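You operate a simulated robot arm through the tools that you are given. There is no shell and no other tool. Be economical: measure what you need, move in short steps, check, and stop when the job is done.

The job below is to be done with a simulated robot arm. You get a single attempt, and the scene is never put back.

## Task
Take the brush from the mat at the cabinet end and leave it on the lot card.
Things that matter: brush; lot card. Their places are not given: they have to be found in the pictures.

Only the result counts: the job must be done as asked and must still hold three seconds after the hand-in. Knocking over, shifting, dropping, spilling or breaking anything else fails it.

## Robot
A 6-joint arm with a two-finger parallel gripper, fixed in place. Base frame: the origin is at the foot of the arm, x ahead of it, y to its left, z up; the work surface is at about z = 0.75. Units: m, rad, N and s.
With the tool pointing down near the work surface it reaches from about 0.18 to 0.64 m from the base axis. Its first joint turns from -1.152 to 1.152 rad. Payload 2.7 kg.
Tool frame: the origin (TCP) lies between the finger pads and is the grasp point; the fingertips stand 0.023 m ahead of it; z points along the fingers, y is the line along which they close. The gripper opens to 0.094 m. The fingers are 0.038 m wide and 0.01 m thick; the gripper's body (0.054 by 0.096 m) begins 0.039 m behind the TCP.
Orientation is that of the tool frame in the base frame, as a unit quaternion [x, y, z, w]. With the fingers straight down and closing along the base's y, the tool's x points along the base's -x, its y along +y and its z along -z.

## Interface
- The arm moves only by the tool drive_tool. Its argument "deltas" is a list of rows, each an object of numbers (a shift or turn left out is 0, a gripper value left out holds the last): "hand": the opening in per cent of the stroke, from 0 (shut) to 100 (fully open); "tx", "ty", "tz": the shift along the tool's x, y, z in mm; "twist": the turn about the tool's z in degrees. In form: [{"hand": .., "tx": .., "ty": .., "tz": .., "twist": ..}, ...]. A call has 1 to 20 rows; each row is the pose to reach, as a shift and turn from the pose commanded when the call began, along the tool's axes at that moment. A row lasts 0.2 s, in which the tool goes at most 0.05 m and 0.15 rad; a call with a longer step from one row to the next is refused whole, and so is a gripper value outside its range. Where a pose cannot be reached the arm comes as near as it can. A force on the tool above 40 N (or 10 N above the force at the start of the call, whichever is more), or a blocked arm, ends the call early, and 0.2 s more pass. The fingers move at their own pace (about 0.045 m/s each) and stop on an object; they squeeze with about 26 N. The grip force told is the motor's: it shows also when the fingers shut on nothing. Time passes only in rows, and 0.2 s behind the last, so rows that repeat a pose let the fingers close. The reply holds the time, the measured pose of the TCP, the force on the tool along the base axes, the opening and the grip force, in the units named above and with some noise, and new pictures: "pictures" is both (left out), scene, wrist or none.
- Cameras (640 x 400 px; columns grow to the right, rows downward): "scene" is fixed at [0.0597, -0.4154, 1.4216]; the picture's right is [0.92, -0.40, 0.00], its down [-0.17, -0.37, -0.91] and it looks along [0.37, 0.83, -0.41] (base axes); focal length 324 px, centre (320, 200). "wrist" rides on the gripper at [0.086, 0.016, -0.075] in the tool frame; the picture's right is [-0.18, 0.98, 0.00], its down [-0.58, -0.11, -0.81] and it looks along [-0.79, -0.15, 0.59] (tool axes); focal length 243 px, centre (320, 200).
- point_at(camera, pixels): there is no depth. For up to 12 entries [column, row, z] of the newest picture of that camera ("zoom" is the newest enlarged one), the place [x, y] in the base frame at which the ray of that pixel passes the height z, good to about 0.002 m. It takes no simulated time.
- zoom(camera, box): a new picture of the part [left, top, right, bottom] of that camera's present view, enlarged. It takes no simulated time.
- hand_in(): hands the job in; it is judged then, once.

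Keep the steps short. Do not move on a guess: measure, check each grasp and each placing, and mend mistakes. In all there are 60 turns and 170 pictures (those below and enlarged ones count). Leave the gripper open and the arm clear of the work at the hand-in unless told otherwise, and finish with a single line.

The tools are called after "Emit:" by a JSON object that holds its "fn" and its "kwargs". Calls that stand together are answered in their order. drive_tool: Moves the arm, as the interface text tells. Its arguments: {"type":"object","properties":{"deltas":{"type":"array"},"pictures":{"type":"string","enum":["both","scene","wrist","none"]}},"required":["deltas"]} The other tools are called the same way: point_at (camera, pixels) gives the place at which the rays of pixels pass given heights; zoom (camera, box) takes an enlarged picture of a part of a camera's view; hand_in () hands the job in.

At the start:

```text
t: 0.0
tool_pos: [0.2788, 0.3409, 1.0757]
tool_rot: [0.0, 1.0, 0.001, 0.0]
wrist_force: [-0.3, 0.7, 0.3]
grip_width: 0.094
gripper_force: 0.1
```

scene: 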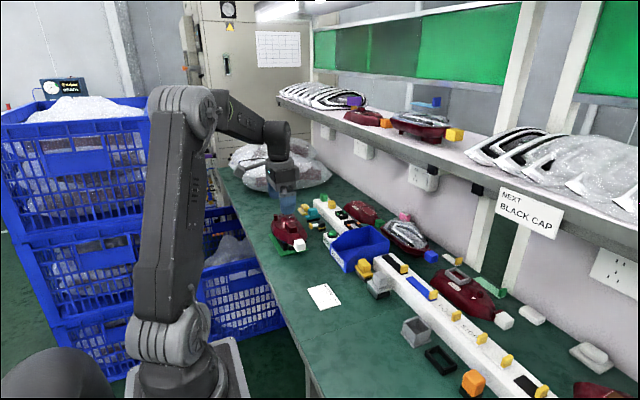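
wrist: 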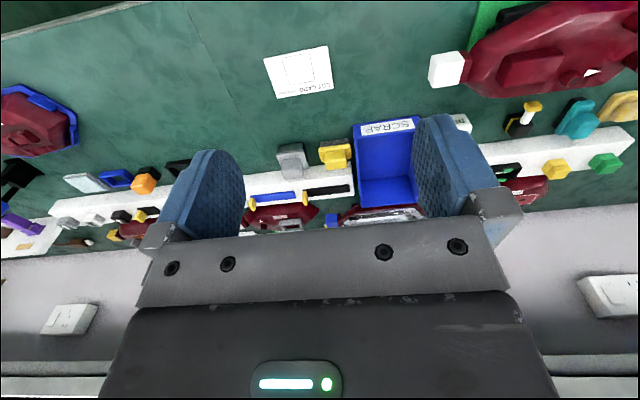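

The lot card seems to be at scene (323,296). I'll enlarge the cabinet end and the wrist view to find the brush.

Emit:
{"fn": "zoom", "kwargs": {"camera": "scene", "box": [230, 180, 390, 280]}}

Emit:
{"fn": "zoom", "kwargs": {"camera": "wrist", "box": [420, 0, 640, 210]}}

Emit:
{"fn": "zoom", "kwargs": {"camera": "scene", "box": [370, 230, 640, 400]}}

```text
4.00 times, centred on (310, 230) of scene
```

zoom: 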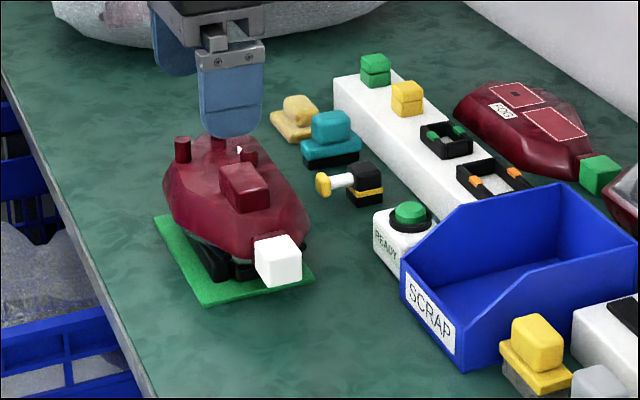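

```text
1.90 times, centred on (530, 105) of wrist
```

zoom: 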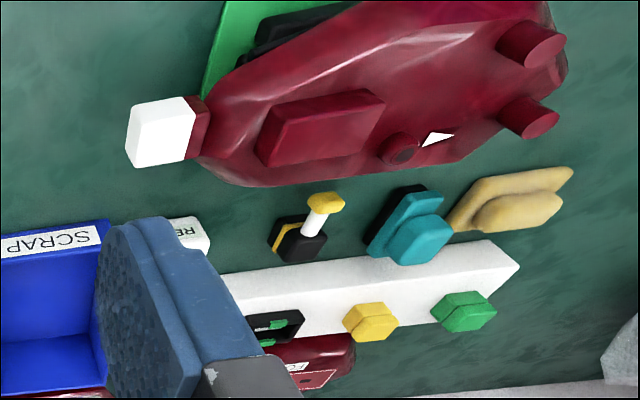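

```text
2.35 times, centred on (505, 315) of scene
```

zoom: 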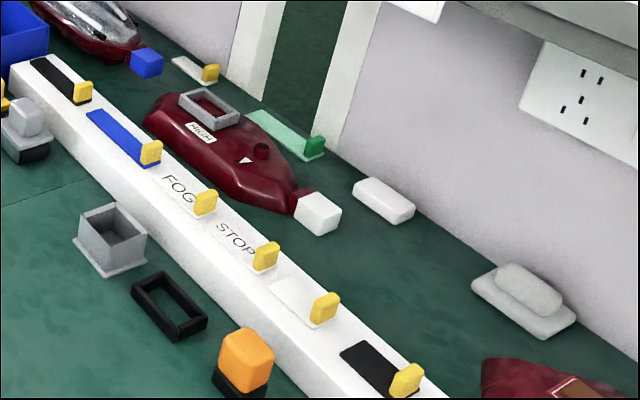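

I see the lamp on a small green mat, and near it several small tools. None is clearly a brush yet, so I'll enlarge more of both pictures.

Emit:
{"fn": "zoom", "kwargs": {"camera": "scene", "box": [290, 195, 370, 245]}}

Emit:
{"fn": "zoom", "kwargs": {"camera": "wrist", "box": [0, 70, 240, 260]}}

Emit:
{"fn": "zoom", "kwargs": {"camera": "scene", "box": [270, 70, 470, 195]}}

Emit:
{"fn": "zoom", "kwargs": {"camera": "scene", "box": [255, 205, 325, 250]}}

```text
8.00 times, centred on (330, 220) of scene
```

zoom: 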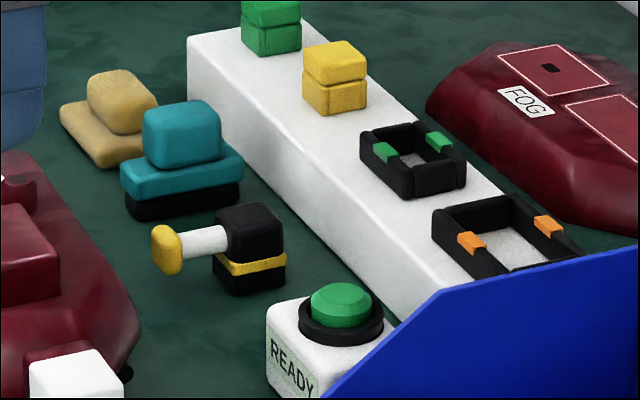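

```text
2.11 times, centred on (120, 165) of wrist
```

zoom: 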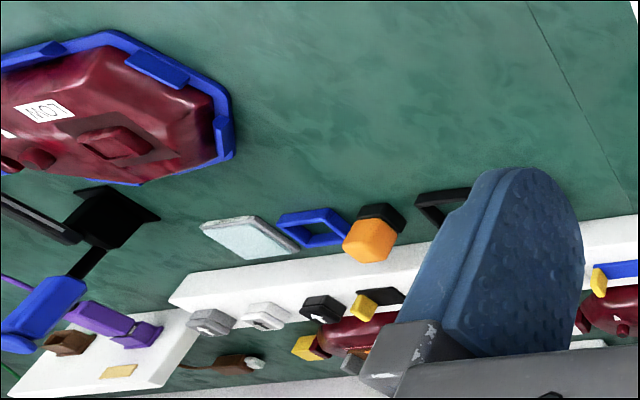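

```text
3.20 times, centred on (370, 132) of scene
```

zoom: 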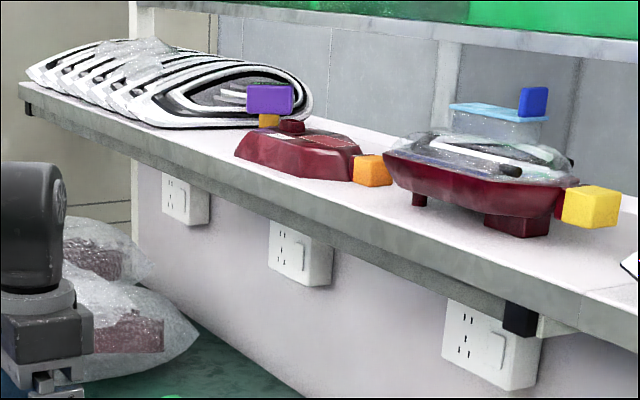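

```text
8.89 times, centred on (290, 228) of scene
```

zoom: 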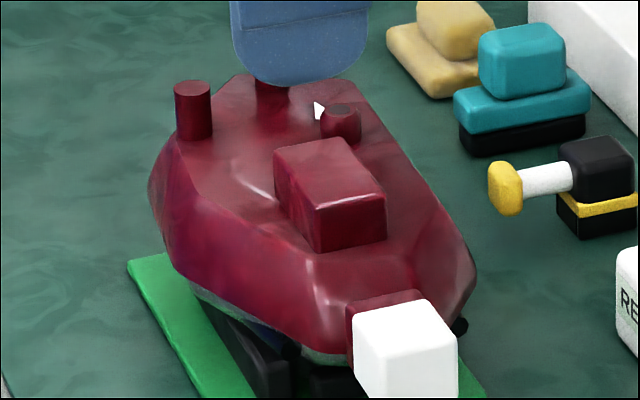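

Candidates are the teal block with a black underside, the black/yellow/white piece, and the grey and yellow blocks. I'll measure their places and look at the middle ones closely.

Emit:
{"fn": "point_at", "kwargs": {"camera": "scene", "pixels": [[313, 221, 0.77], [320, 228, 0.77], [304, 213, 0.76], [323, 296, 0.751], [366, 270, 0.77], [380, 286, 0.77], [289, 235, 0.8], [405, 225, 0.77]]}}

Emit:
{"fn": "zoom", "kwargs": {"camera": "wrist", "box": [240, 30, 380, 220]}}

Emit:
{"fn": "zoom", "kwargs": {"camera": "scene", "box": [300, 245, 420, 320]}}

```text
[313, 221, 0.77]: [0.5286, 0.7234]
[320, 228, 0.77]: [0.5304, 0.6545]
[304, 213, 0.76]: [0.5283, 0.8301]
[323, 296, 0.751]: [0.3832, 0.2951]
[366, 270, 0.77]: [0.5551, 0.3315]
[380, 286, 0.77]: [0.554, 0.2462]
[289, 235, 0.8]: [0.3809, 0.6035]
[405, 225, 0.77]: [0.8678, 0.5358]
```

```text
2.11 times, centred on (310, 125) of wrist
```

zoom: 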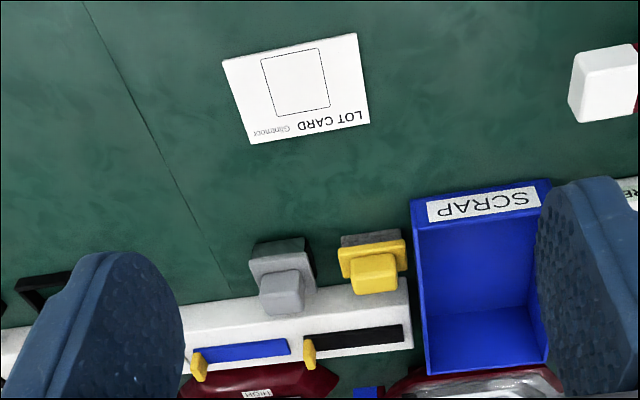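

```text
5.33 times, centred on (360, 282) of scene
```

zoom: 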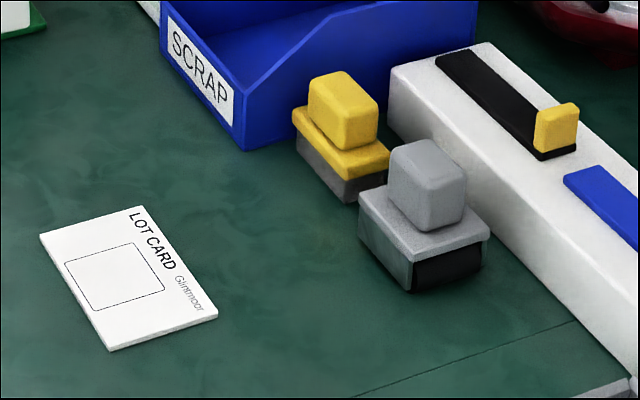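

The teal piece is out of reach (about 0.89 m). The yellow and grey handled pieces near (0.55,0.33) and (0.55,0.25) are within or near reach. Enlarging those strongly, plus the items on the other mat.

Emit:
{"fn": "zoom", "kwargs": {"camera": "scene", "box": [350, 253, 398, 303]}}

Emit:
{"fn": "zoom", "kwargs": {"camera": "wrist", "box": [270, 130, 360, 186]}}

Emit:
{"fn": "zoom", "kwargs": {"camera": "wrist", "box": [0, 150, 170, 256]}}

Emit:
{"fn": "zoom", "kwargs": {"camera": "scene", "box": [400, 310, 560, 400]}}

```text
8.00 times, centred on (374, 278) of scene
```

zoom: 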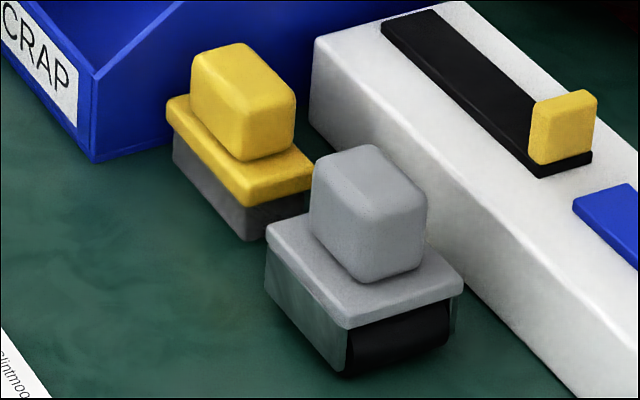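

```text
7.11 times, centred on (315, 158) of wrist
```

zoom: 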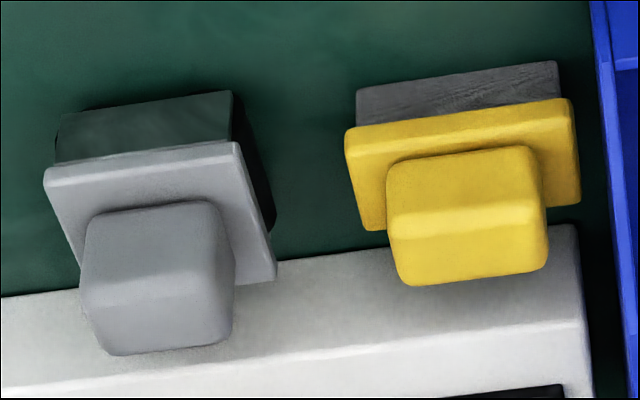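

```text
3.76 times, centred on (85, 203) of wrist
```

zoom: 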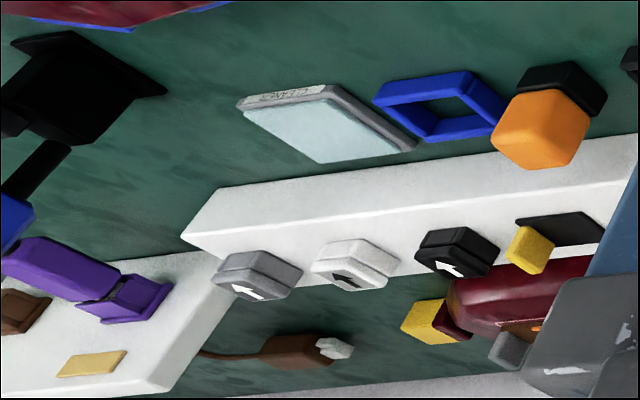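

```text
4.00 times, centred on (480, 355) of scene
```

zoom: 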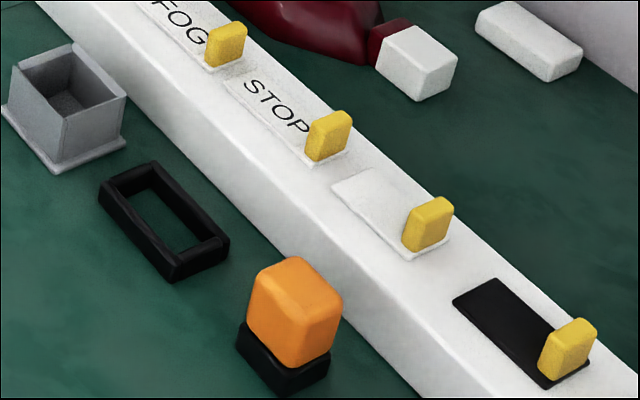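

The yellow piece has a fibrous, grained grey underside (bristles). The grey piece shows a glossy housing around a black roll, so it looks like a roller. I'll move lower and a bit forward, in free air, to look closer.

Emit:
{"fn": "drive_tool", "kwargs": {"deltas": [{"hand": 100, "tz": 30, "tx": -10}, {"tz": 65, "tx": -20}, {"tz": 100, "tx": -30}, {"tz": 130, "tx": -30}, {"tz": 130, "tx": -30}], "pictures": "both"}}

```text
t: 1.2
tool_pos: [0.3101, 0.3407, 0.9458]
tool_rot: [0.0, 1.0, 0.0, 0.0]
wrist_force: [0.8, -0.6, 0.5]
grip_width: 0.0941
gripper_force: 0.1
```

scene: 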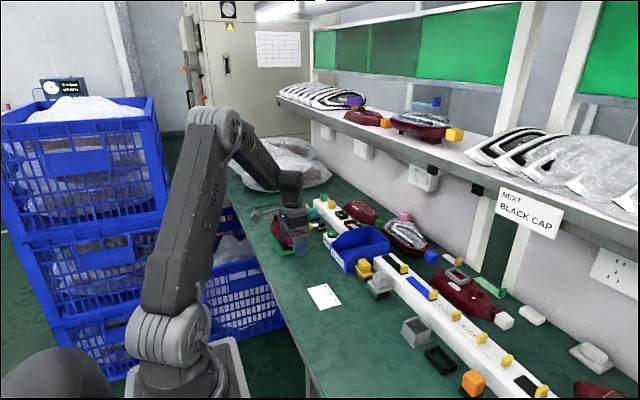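
wrist: 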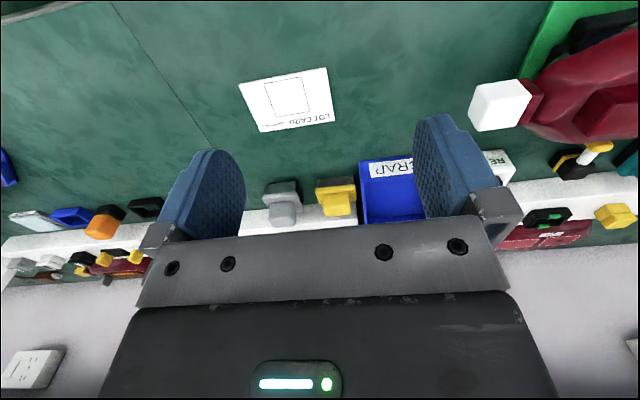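

Emit:
{"fn": "zoom", "kwargs": {"camera": "wrist", "box": [250, 165, 370, 240]}}

Emit:
{"fn": "zoom", "kwargs": {"camera": "scene", "box": [354, 254, 388, 284]}}

Emit:
{"fn": "zoom", "kwargs": {"camera": "wrist", "box": [520, 110, 640, 240]}}

```text
5.33 times, centred on (310, 202) of wrist
```

zoom: 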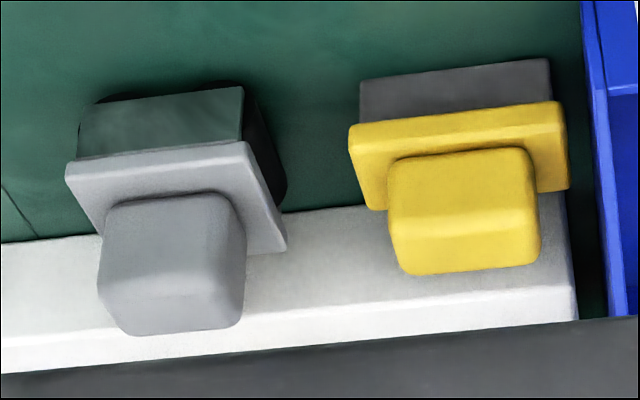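

```text
13.33 times, centred on (371, 269) of scene
```

zoom: 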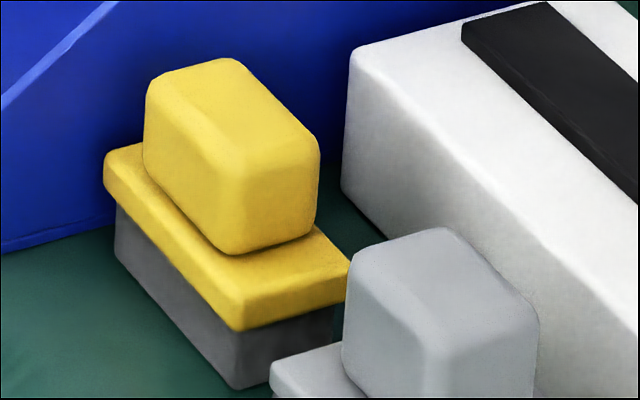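

```text
3.08 times, centred on (580, 175) of wrist
```

zoom: 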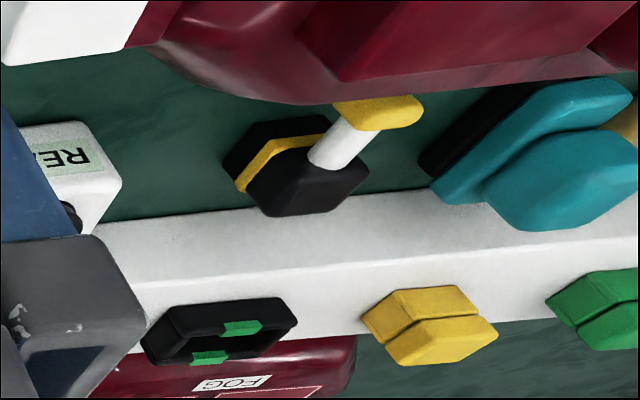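

The view is still ambiguous between the grey and yellow pieces. I'll go closer and lower, staying over open bench near the card, to see their undersides.

Emit:
{"fn": "drive_tool", "kwargs": {"deltas": [{"tz": 30, "tx": -20, "ty": -20}, {"tz": 55, "tx": -40, "ty": -40}, {"tz": 75, "tx": -55, "ty": -55}, {"tz": 75, "tx": -55, "ty": -55}], "pictures": "wrist"}}

Emit:
{"fn": "zoom", "kwargs": {"camera": "wrist", "box": [230, 140, 430, 265]}}

Emit:
{"fn": "zoom", "kwargs": {"camera": "scene", "box": [364, 266, 398, 302]}}

```text
t: 2.2
tool_pos: [0.3638, 0.2855, 0.8706]
tool_rot: [-0.001, 1.0, 0.0, 0.0]
wrist_force: [0.7, 0.6, -0.4]
grip_width: 0.0939
gripper_force: 0.0
```

wrist: 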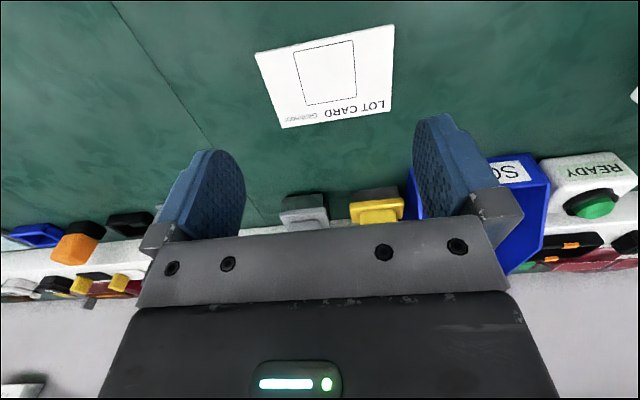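

```text
3.20 times, centred on (330, 202) of wrist
```

zoom: 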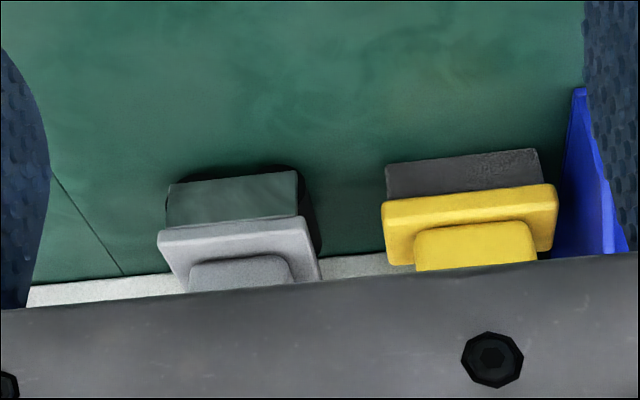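

```text
11.11 times, centred on (381, 284) of scene
```

zoom: 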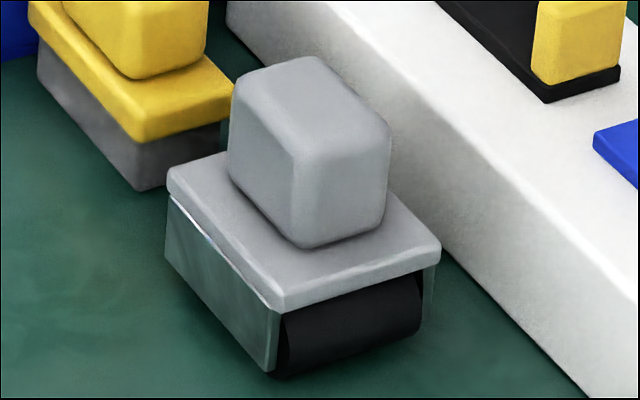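

The grey piece is plainly a roller in a housing. The yellow-handled piece has a grained bristle block, so it's the brush, and it stands on the cabinet side of the bench mat seam. Now I'll measure its corners from both cameras.

Emit:
{"fn": "zoom", "kwargs": {"camera": "scene", "box": [354, 254, 388, 284]}}

Emit:
{"fn": "point_at", "kwargs": {"camera": "wrist", "pixels": [[350.6, 191.6, 0.75], [397.8, 186.6, 0.75], [349.5, 204, 0.77], [349.5, 204, 0.78], [403.5, 198, 0.77], [403.5, 198, 0.78], [324, 192, 0.75], [283, 197, 0.75]]}}

Emit:
{"fn": "point_at", "kwargs": {"camera": "scene", "pixels": [[371.6, 283.1, 0.75], [362.8, 272.8, 0.75], [372, 278.5, 0.77], [372, 278.5, 0.78], [361.8, 266, 0.77], [361.8, 266, 0.78], [380, 273.8, 0.77], [380, 273.8, 0.78], [378, 264.5, 0.81], [378, 264.5, 0.82], [366, 258.5, 0.81], [366, 258.5, 0.82]]}}

```text
13.33 times, centred on (371, 269) of scene
```

zoom: 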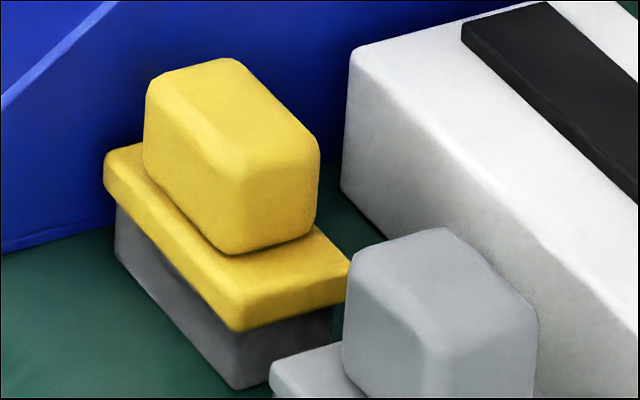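

```text
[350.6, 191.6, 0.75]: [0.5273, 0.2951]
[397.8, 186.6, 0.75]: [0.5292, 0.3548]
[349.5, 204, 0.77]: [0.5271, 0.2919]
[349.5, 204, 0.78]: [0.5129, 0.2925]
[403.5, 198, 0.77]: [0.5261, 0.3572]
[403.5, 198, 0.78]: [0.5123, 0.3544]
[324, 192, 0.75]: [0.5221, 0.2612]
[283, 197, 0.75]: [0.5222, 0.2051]
```

```text
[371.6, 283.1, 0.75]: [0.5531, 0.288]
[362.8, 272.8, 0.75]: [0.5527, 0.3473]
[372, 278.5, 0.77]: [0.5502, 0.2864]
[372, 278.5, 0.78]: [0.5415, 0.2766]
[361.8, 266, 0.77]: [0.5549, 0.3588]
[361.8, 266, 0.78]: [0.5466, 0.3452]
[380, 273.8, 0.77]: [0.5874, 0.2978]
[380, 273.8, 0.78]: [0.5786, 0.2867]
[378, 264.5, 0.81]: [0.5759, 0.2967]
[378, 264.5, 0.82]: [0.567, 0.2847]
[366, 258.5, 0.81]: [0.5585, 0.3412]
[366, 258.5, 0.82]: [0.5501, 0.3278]
```

I slipped in converting pixels for the scene camera, so I'll measure directly in the newest enlarged picture.

Emit:
{"fn": "point_at", "kwargs": {"camera": "zoom", "pixels": [[235, 388, 0.75], [116, 252, 0.75], [237, 330, 0.77], [237, 330, 0.775], [103, 175, 0.775], [350, 265, 0.775], [240, 250, 0.785], [318, 225, 0.785], [143, 165, 0.785], [240, 165, 0.815], [318, 145, 0.815], [148, 85, 0.815]]}}

Emit:
{"fn": "point_at", "kwargs": {"camera": "scene", "pixels": [[307.5, 289, 0.751], [327, 283, 0.751], [341, 303.5, 0.751], [320.5, 310.5, 0.751]]}}

Emit:
{"fn": "point_at", "kwargs": {"camera": "wrist", "pixels": [[255, 53, 0.751], [394, 25, 0.751], [390, 111, 0.751], [284, 128, 0.751]]}}

```text
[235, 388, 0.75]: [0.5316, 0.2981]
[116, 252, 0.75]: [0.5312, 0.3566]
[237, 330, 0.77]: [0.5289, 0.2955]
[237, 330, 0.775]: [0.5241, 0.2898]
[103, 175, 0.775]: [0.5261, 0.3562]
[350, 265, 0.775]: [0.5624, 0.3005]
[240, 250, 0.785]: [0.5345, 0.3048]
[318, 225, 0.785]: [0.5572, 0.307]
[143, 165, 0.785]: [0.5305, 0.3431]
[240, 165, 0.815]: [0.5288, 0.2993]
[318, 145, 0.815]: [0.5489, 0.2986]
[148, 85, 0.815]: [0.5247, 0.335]
```

```text
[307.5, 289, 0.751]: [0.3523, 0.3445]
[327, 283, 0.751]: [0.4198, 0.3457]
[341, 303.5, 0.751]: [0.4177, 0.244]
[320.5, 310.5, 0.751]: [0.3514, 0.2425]
```

```text
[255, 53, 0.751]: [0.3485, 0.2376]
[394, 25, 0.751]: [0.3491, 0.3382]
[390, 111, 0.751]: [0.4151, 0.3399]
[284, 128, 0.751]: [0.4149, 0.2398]
```

Both cameras agree now. The brush block is at x≈0.53–0.56, y≈0.296–0.356; the knob is about 26 × 40 mm at z≈0.785–0.82; the card's centre is ≈(0.383, 0.291). Now the clearances: bin wall, rail, and the roller's knob.

Emit:
{"fn": "zoom", "kwargs": {"camera": "scene", "box": [326, 220, 406, 300]}}

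```text
5.00 times, centred on (366, 260) of scene
```

zoom: 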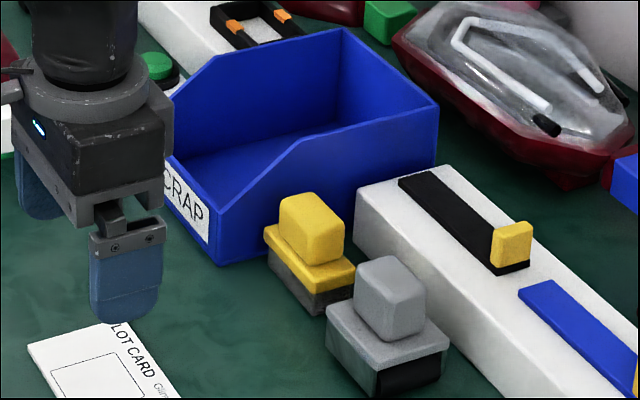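

Emit:
{"fn": "point_at", "kwargs": {"camera": "zoom", "pixels": [[219, 265, 0.75], [435, 166, 0.75], [219, 205, 0.79], [300, 138, 0.82], [300, 138, 0.83], [438, 103, 0.83], [438, 103, 0.82], [357, 250, 0.75], [357, 190, 0.78], [357, 190, 0.785], [357, 257, 0.82], [427, 290, 0.82]]}}

```text
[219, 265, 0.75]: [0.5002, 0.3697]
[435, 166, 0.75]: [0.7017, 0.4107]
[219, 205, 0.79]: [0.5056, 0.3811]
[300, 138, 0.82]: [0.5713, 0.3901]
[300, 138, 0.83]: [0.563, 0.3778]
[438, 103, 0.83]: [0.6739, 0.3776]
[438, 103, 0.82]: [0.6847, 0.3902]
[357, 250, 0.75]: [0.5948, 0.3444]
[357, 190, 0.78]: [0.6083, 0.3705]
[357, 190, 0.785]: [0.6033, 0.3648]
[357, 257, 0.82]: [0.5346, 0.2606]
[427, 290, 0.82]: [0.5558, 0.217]
```

Clearances: the bin wall is at y≈0.37 (top up to 0.835) and the rail starts at x≈0.597 (top ≈0.787). Closing along y would be tight at the bin, so I'll close along x on the knob's 26 mm side. First I rise and twist -90°.

Emit:
{"fn": "drive_tool", "kwargs": {"deltas": [{"hand": 60, "tz": -20, "twist": -8}, {"tz": -40, "twist": -16}, {"tz": -60, "twist": -24}, {"tz": -60, "twist": -32}, {"tz": -60, "twist": -40}, {"tz": -60, "twist": -48}, {"tz": -60, "twist": -56}, {"tz": -60, "twist": -64}, {"tz": -60, "twist": -72}, {"tz": -60, "twist": -80}, {"tz": -60, "twist": -88}, {"tz": -60, "twist": -90}, {"tz": -60, "twist": -90}], "pictures": "none"}}

```text
t: 5.0
tool_pos: [0.364, 0.2865, 0.9311]
tool_rot: [0.708, -0.706, 0.0, 0.0]
wrist_force: [-0.1, -0.2, -0.3]
grip_width: 0.0565
gripper_force: 0.2
```

Tool x now points along base -y and tool y along base -x. Next I move above the brush at a safe height.

Emit:
{"fn": "drive_tool", "kwargs": {"deltas": [{"ty": -40, "tx": -8}, {"ty": -80, "tx": -16}, {"ty": -120, "tx": -25}, {"ty": -150, "tx": -32}, {"ty": -180, "tx": -37.5}, {"ty": -180, "tx": -37.5}], "pictures": "both"}}

```text
t: 6.4
tool_pos: [0.5437, 0.3241, 0.9304]
tool_rot: [-0.707, 0.707, 0.0, -0.001]
wrist_force: [-0.5, -0.8, -0.4]
grip_width: 0.0563
gripper_force: 0.0
```

scene: 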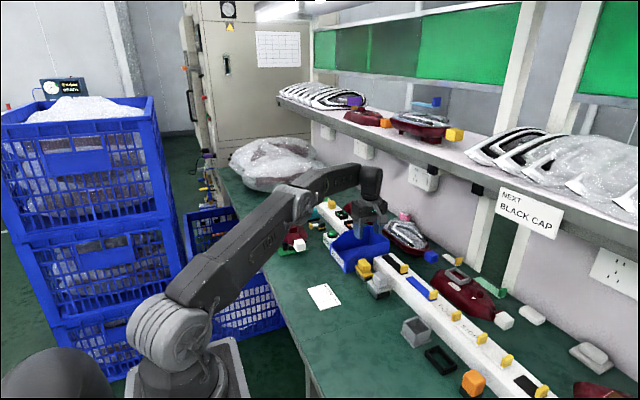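
wrist: 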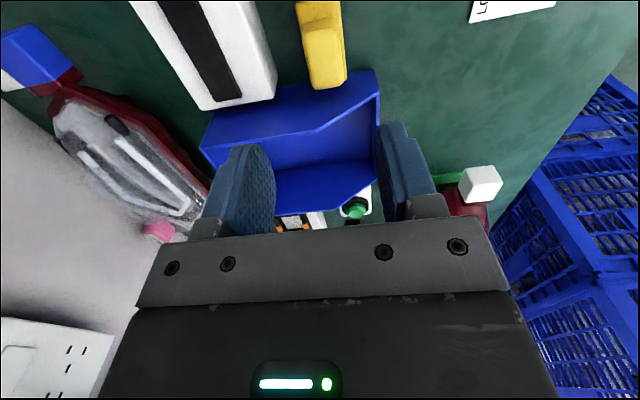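

The knob shows in the wrist picture at about (327,65). I'll check the knob's edges and the bin wall again.

Emit:
{"fn": "point_at", "kwargs": {"camera": "wrist", "pixels": [[306, 50, 0.81], [344, 45, 0.81], [346, 80, 0.81], [313, 88, 0.81], [296, 10, 0.78], [341, 10, 0.78], [377, 70, 0.83], [270, 102, 0.787], [305, 135, 0.83]]}}

Emit:
{"fn": "zoom", "kwargs": {"camera": "wrist", "box": [250, 0, 410, 110]}}

```text
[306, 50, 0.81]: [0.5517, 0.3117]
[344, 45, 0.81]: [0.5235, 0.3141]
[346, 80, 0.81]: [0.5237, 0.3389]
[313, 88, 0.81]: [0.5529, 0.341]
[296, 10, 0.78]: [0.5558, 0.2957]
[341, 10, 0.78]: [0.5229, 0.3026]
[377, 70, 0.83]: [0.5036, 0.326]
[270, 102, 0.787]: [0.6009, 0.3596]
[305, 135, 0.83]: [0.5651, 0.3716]
```

```text
3.64 times, centred on (330, 55) of wrist
```

zoom: 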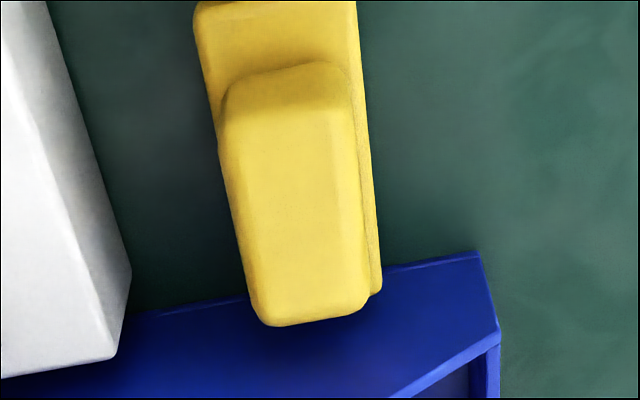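

The wrist view puts the knob centre at x≈0.540, y≈0.325. The fingers (56 mm open) clear it. I shift 3 mm towards the base and go down to 20 mm above grasp height, then look.

Emit:
{"fn": "drive_tool", "kwargs": {"deltas": [{"tz": 25, "ty": 2.5}, {"tz": 50, "ty": 2.5}, {"tz": 75, "ty": 2.5}, {"tz": 95, "ty": 2.5}, {"tz": 100, "ty": 2.5}, {"tz": 100, "ty": 2.5}], "pictures": "both"}}

Emit:
{"fn": "zoom", "kwargs": {"camera": "scene", "box": [336, 230, 406, 300]}}

```text
t: 7.8
tool_pos: [0.5418, 0.3231, 0.8304]
tool_rot: [0.707, -0.707, -0.001, 0.0]
wrist_force: [0.0, 0.6, 0.4]
grip_width: 0.0564
gripper_force: 0.1
```

scene: 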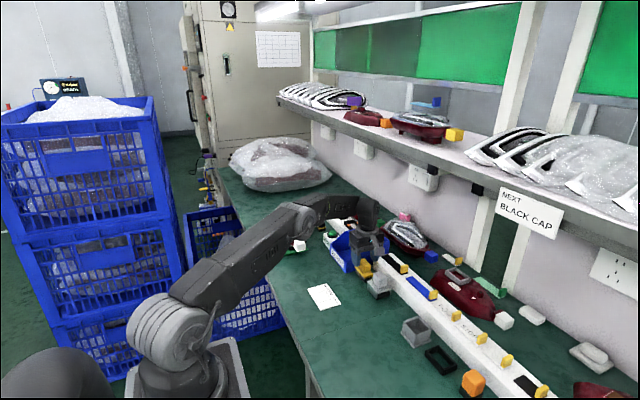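
wrist: 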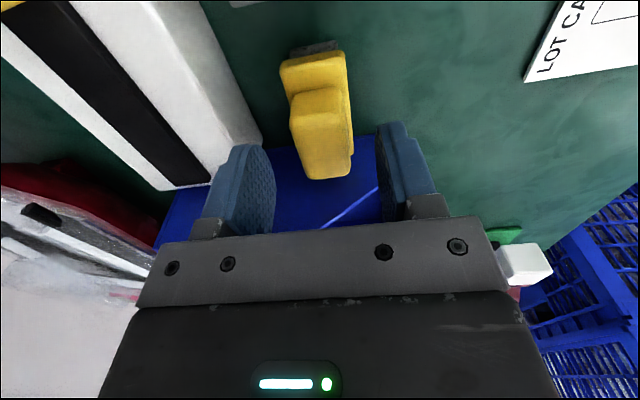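

```text
5.71 times, centred on (371, 265) of scene
```

zoom: 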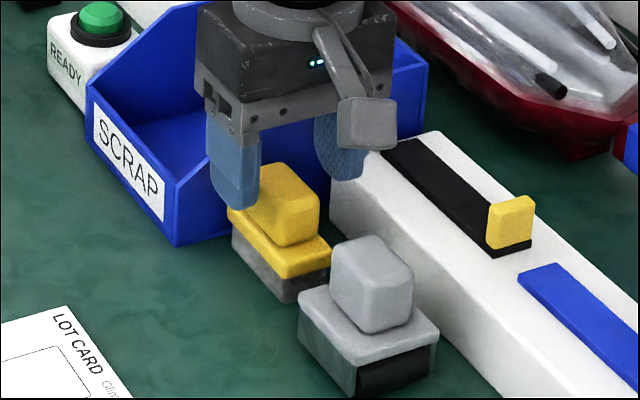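

The fingers straddle the knob with room on both sides. One more measurement of the knob from here before going down.

Emit:
{"fn": "point_at", "kwargs": {"camera": "wrist", "pixels": [[290, 125, 0.81], [353, 160, 0.81], [303, 180, 0.81], [308, 178, 0.805], [338, 90, 0.81], [292, 98, 0.81], [346, 130, 0.81], [282, 70, 0.777], [346, 52, 0.777]]}}

Emit:
{"fn": "zoom", "kwargs": {"camera": "wrist", "box": [250, 30, 400, 200]}}

```text
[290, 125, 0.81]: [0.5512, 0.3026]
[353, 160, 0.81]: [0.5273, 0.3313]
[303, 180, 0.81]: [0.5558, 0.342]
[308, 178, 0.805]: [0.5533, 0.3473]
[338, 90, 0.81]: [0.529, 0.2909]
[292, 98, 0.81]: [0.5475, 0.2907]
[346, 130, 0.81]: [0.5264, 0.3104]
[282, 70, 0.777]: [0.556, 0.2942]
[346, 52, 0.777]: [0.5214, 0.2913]
```

```text
2.35 times, centred on (325, 115) of wrist
```

zoom: 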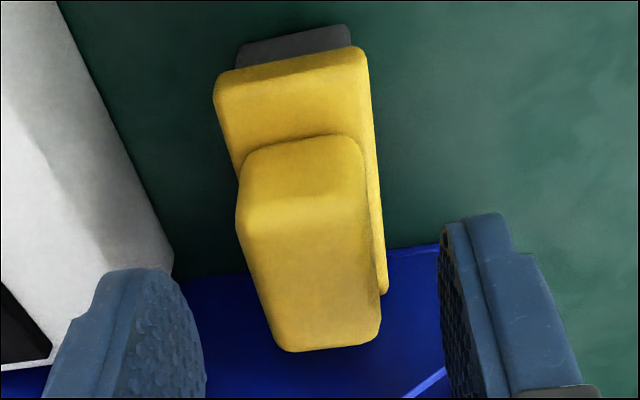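

The knob centre is confirmed near (0.541, 0.324). I go down 22 mm (tips at ≈0.785) slowly, watching the force.

Emit:
{"fn": "drive_tool", "kwargs": {"deltas": [{"tz": 6}, {"tz": 12}, {"tz": 17}, {"tz": 20}, {"tz": 22}, {"tz": 22}], "pictures": "scene"}}

Emit:
{"fn": "zoom", "kwargs": {"camera": "scene", "box": [336, 240, 396, 300]}}

```text
t: 9.2
tool_pos: [0.5418, 0.3239, 0.8089]
tool_rot: [0.707, -0.707, 0.0, 0.0]
wrist_force: [0.5, 0.2, -0.1]
grip_width: 0.0562
gripper_force: 0.0
```

scene: 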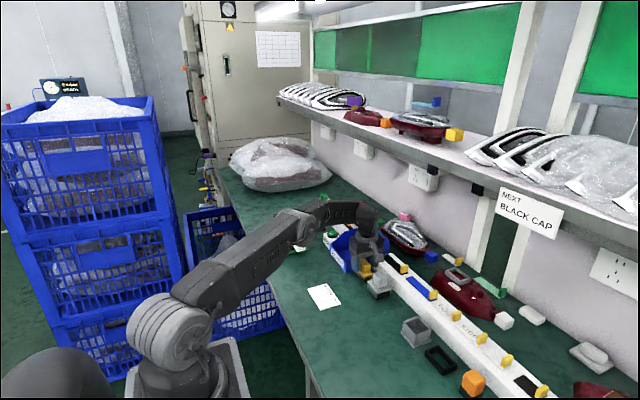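

```text
6.67 times, centred on (366, 270) of scene
```

zoom: 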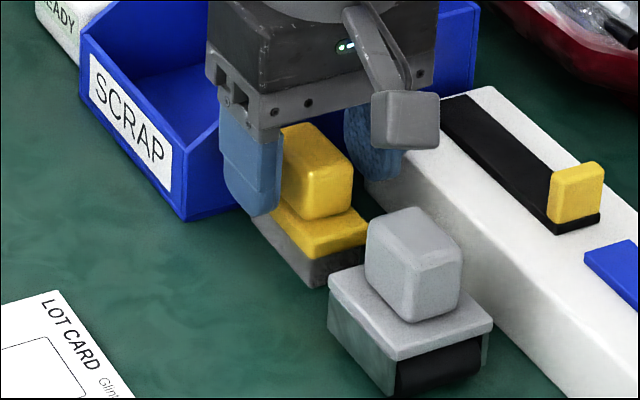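

No contact, and the knob is between the fingers. Now I close on it.

Emit:
{"fn": "drive_tool", "kwargs": {"deltas": [{"hand": 0}, {"hand": 0}, {"hand": 0}, {"hand": 0}, {"hand": 0}], "pictures": "none"}}

```text
t: 10.4
tool_pos: [0.5414, 0.3248, 0.8097]
tool_rot: [0.707, -0.707, 0.0, -0.001]
wrist_force: [-0.1, -0.6, 0.2]
grip_width: 0.0275
gripper_force: 26.3
```

The grip stopped at 27.5 mm with 26 N, so the knob is held. I lift straight up 90 mm.

Emit:
{"fn": "drive_tool", "kwargs": {"deltas": [{"tz": -8}, {"tz": -20}, {"tz": -40}, {"tz": -65}, {"tz": -90}, {"tz": -90}], "pictures": "both"}}

Emit:
{"fn": "zoom", "kwargs": {"camera": "scene", "box": [330, 200, 410, 300]}}

```text
t: 11.8
tool_pos: [0.5419, 0.3246, 0.8996]
tool_rot: [-0.707, 0.707, 0.0, 0.0]
wrist_force: [-0.4, -0.5, -0.4]
grip_width: 0.0275
gripper_force: 26.0
```

scene: 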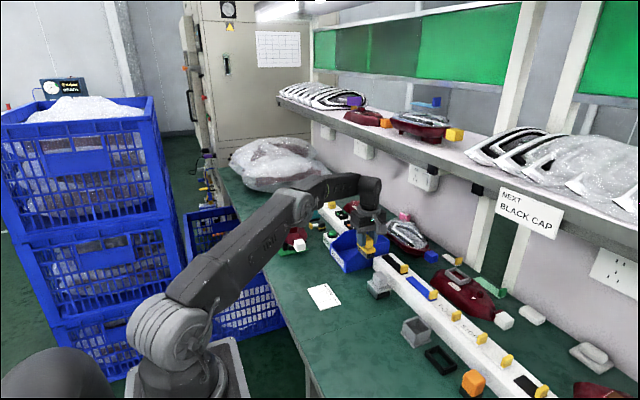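
wrist: 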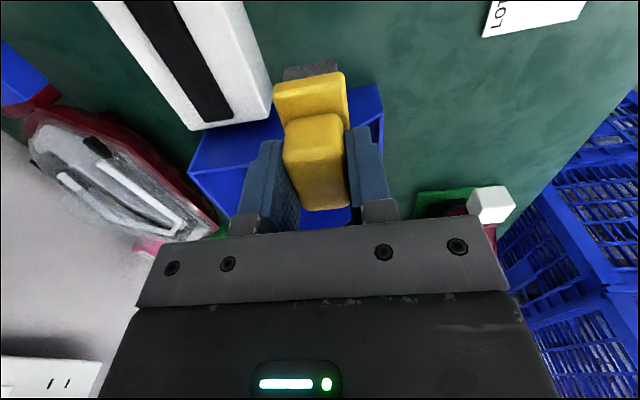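

```text
4.00 times, centred on (370, 250) of scene
```

zoom: 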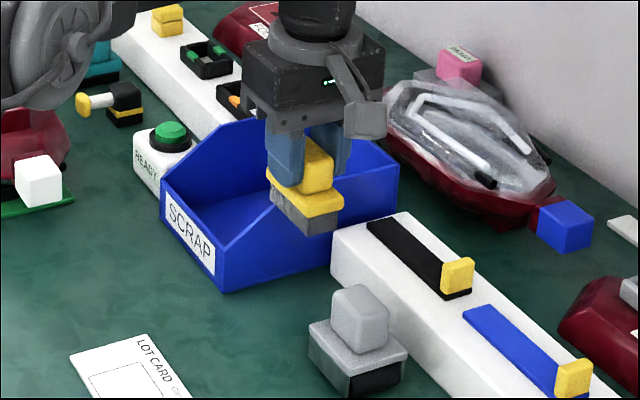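

It's lifted, and the jagged lower edge of the grey block confirms bristles. Nothing else moved. Now over to the card centre (0.383, 0.291).

Emit:
{"fn": "drive_tool", "kwargs": {"deltas": [{"ty": 30, "tx": 6}, {"ty": 65, "tx": 14}, {"ty": 100, "tx": 21}, {"ty": 135, "tx": 28}, {"ty": 159, "tx": 33.5}, {"ty": 159, "tx": 33.5}], "pictures": "none"}}

Emit:
{"fn": "drive_tool", "kwargs": {"deltas": [{"tz": 25}, {"tz": 50}, {"tz": 65}, {"tz": 75}, {"tz": 75}], "pictures": "both"}}

Emit:
{"fn": "zoom", "kwargs": {"camera": "scene", "box": [280, 230, 380, 330]}}

```text
t: 13.2
tool_pos: [0.3823, 0.2908, 0.8991]
tool_rot: [-0.707, 0.707, 0.0, 0.0]
wrist_force: [0.4, 0.2, 0.3]
grip_width: 0.0272
gripper_force: 25.7
```

```text
t: 14.4
tool_pos: [0.3827, 0.2895, 0.8255]
tool_rot: [-0.707, 0.707, -0.001, 0.0]
wrist_force: [0.9, 0.4, -0.4]
grip_width: 0.0274
gripper_force: 26.1
```

scene: 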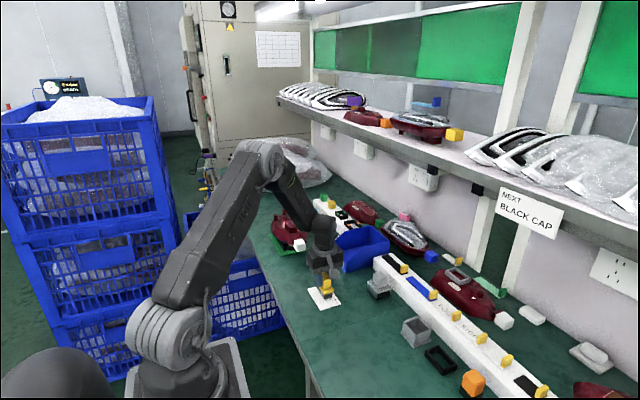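
wrist: 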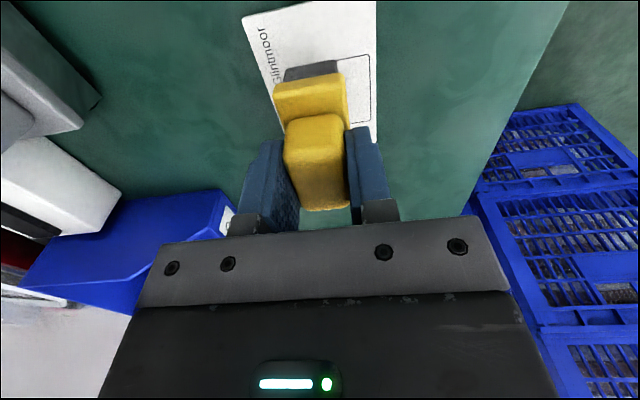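

```text
4.00 times, centred on (330, 280) of scene
```

zoom: 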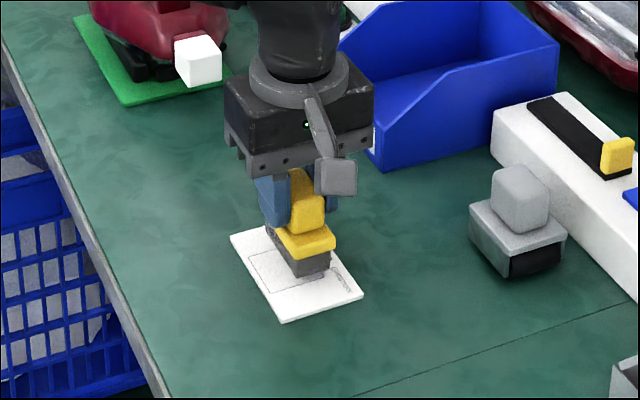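

The brush hangs about 14 mm above the card and is well inside it. I lower 13 mm, then feel for contact.

Emit:
{"fn": "drive_tool", "kwargs": {"deltas": [{"tz": 4}, {"tz": 8}, {"tz": 11}, {"tz": 12}, {"tz": 13}, {"tz": 13}], "pictures": "scene"}}

Emit:
{"fn": "zoom", "kwargs": {"camera": "scene", "box": [295, 260, 355, 320]}}

```text
t: 15.8
tool_pos: [0.382, 0.2904, 0.8122]
tool_rot: [0.707, -0.707, 0.0, -0.001]
wrist_force: [-0.4, -0.2, 6.6]
grip_width: 0.027
gripper_force: 26.4
```

scene: 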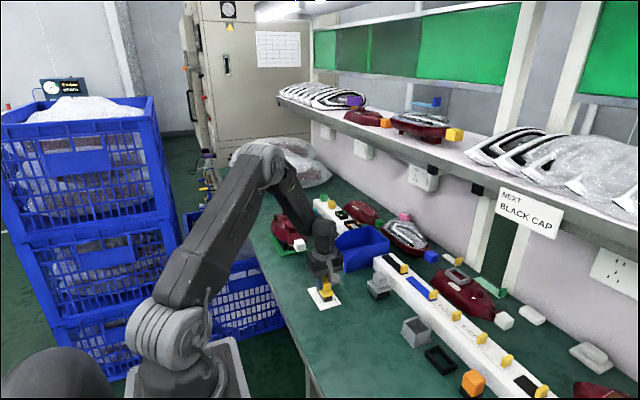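

```text
6.67 times, centred on (325, 290) of scene
```

zoom: 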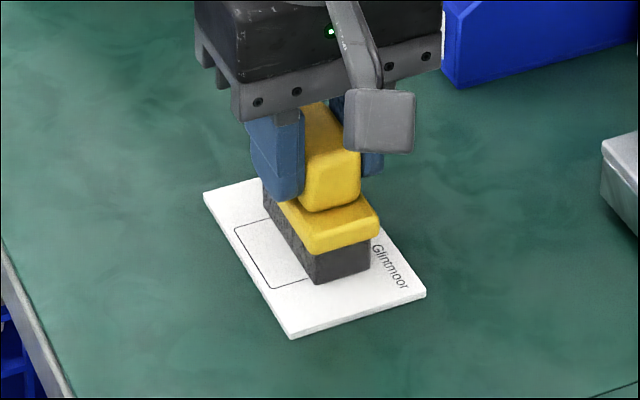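

6.6 N upward: the brush rests on the card, fully within it. I open the fingers, then withdraw straight up.

Emit:
{"fn": "drive_tool", "kwargs": {"deltas": [{"hand": 30}, {"hand": 60}, {"hand": 60}, {"hand": 60}], "pictures": "none"}}

Emit:
{"fn": "drive_tool", "kwargs": {"deltas": [{"tz": -10}, {"tz": -30}, {"tz": -60}, {"tz": -100}, {"tz": -140}, {"tz": -180}, {"tz": -180}], "pictures": "both"}}

Emit:
{"fn": "zoom", "kwargs": {"camera": "scene", "box": [280, 230, 380, 330]}}

```text
t: 16.8
tool_pos: [0.3819, 0.2903, 0.8119]
tool_rot: [0.707, -0.707, 0.0, 0.0]
wrist_force: [0.2, 0.1, 0.1]
grip_width: 0.0563
gripper_force: 0.1
```

```text
t: 18.4
tool_pos: [0.3825, 0.2905, 0.9912]
tool_rot: [-0.707, 0.707, 0.0, 0.0]
wrist_force: [-0.1, -0.3, 0.4]
grip_width: 0.0564
gripper_force: 0.0
```

scene: 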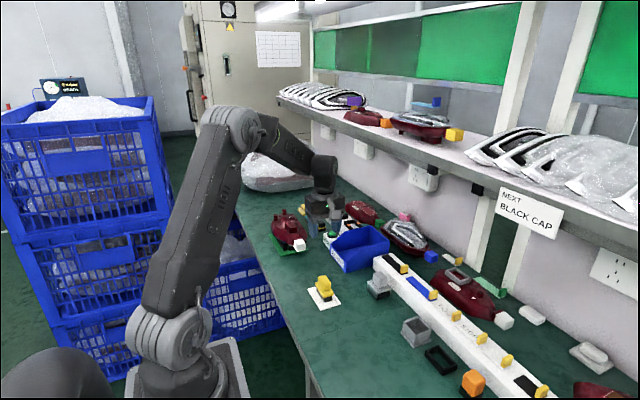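
wrist: 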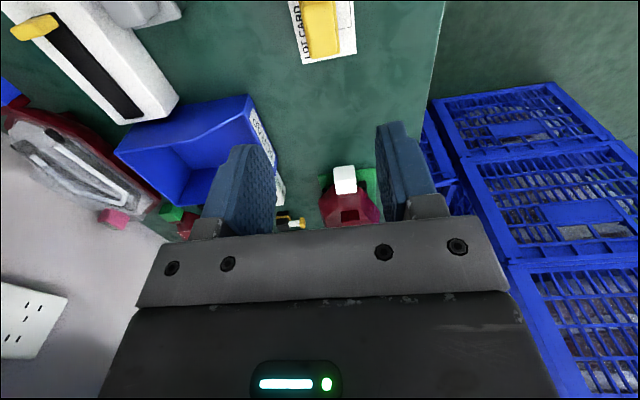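

```text
4.00 times, centred on (330, 280) of scene
```

zoom: 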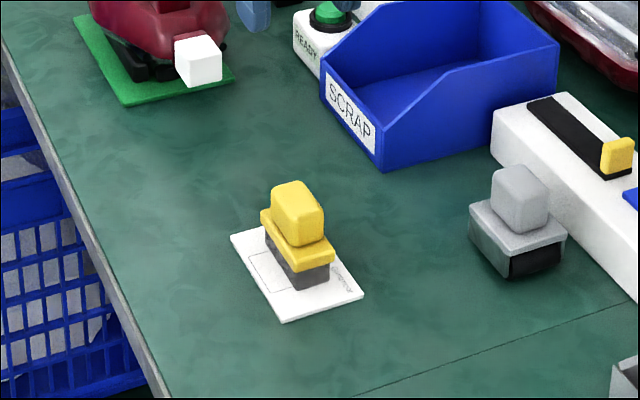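

The brush stands upright on the card, nothing else has moved, and the arm is clear. I open the gripper fully and hand in.

Emit:
{"fn": "drive_tool", "kwargs": {"deltas": [{"hand": 100}, {"hand": 100}, {"hand": 100}], "pictures": "none"}}

Emit:
{"fn": "hand_in", "kwargs": {}}

```text
t: 19.2
tool_pos: [0.3824, 0.2914, 0.9907]
tool_rot: [-0.707, 0.707, 0.0, 0.0]
wrist_force: [0.1, -0.2, -0.3]
grip_width: 0.094
gripper_force: 0.0
```

```text
The job is handed in.
```

I took the yellow-handled piece to be the brush because of its bristle block; it now stands upright on the lot card, nothing else was moved, the gripper is open and the arm is clear.
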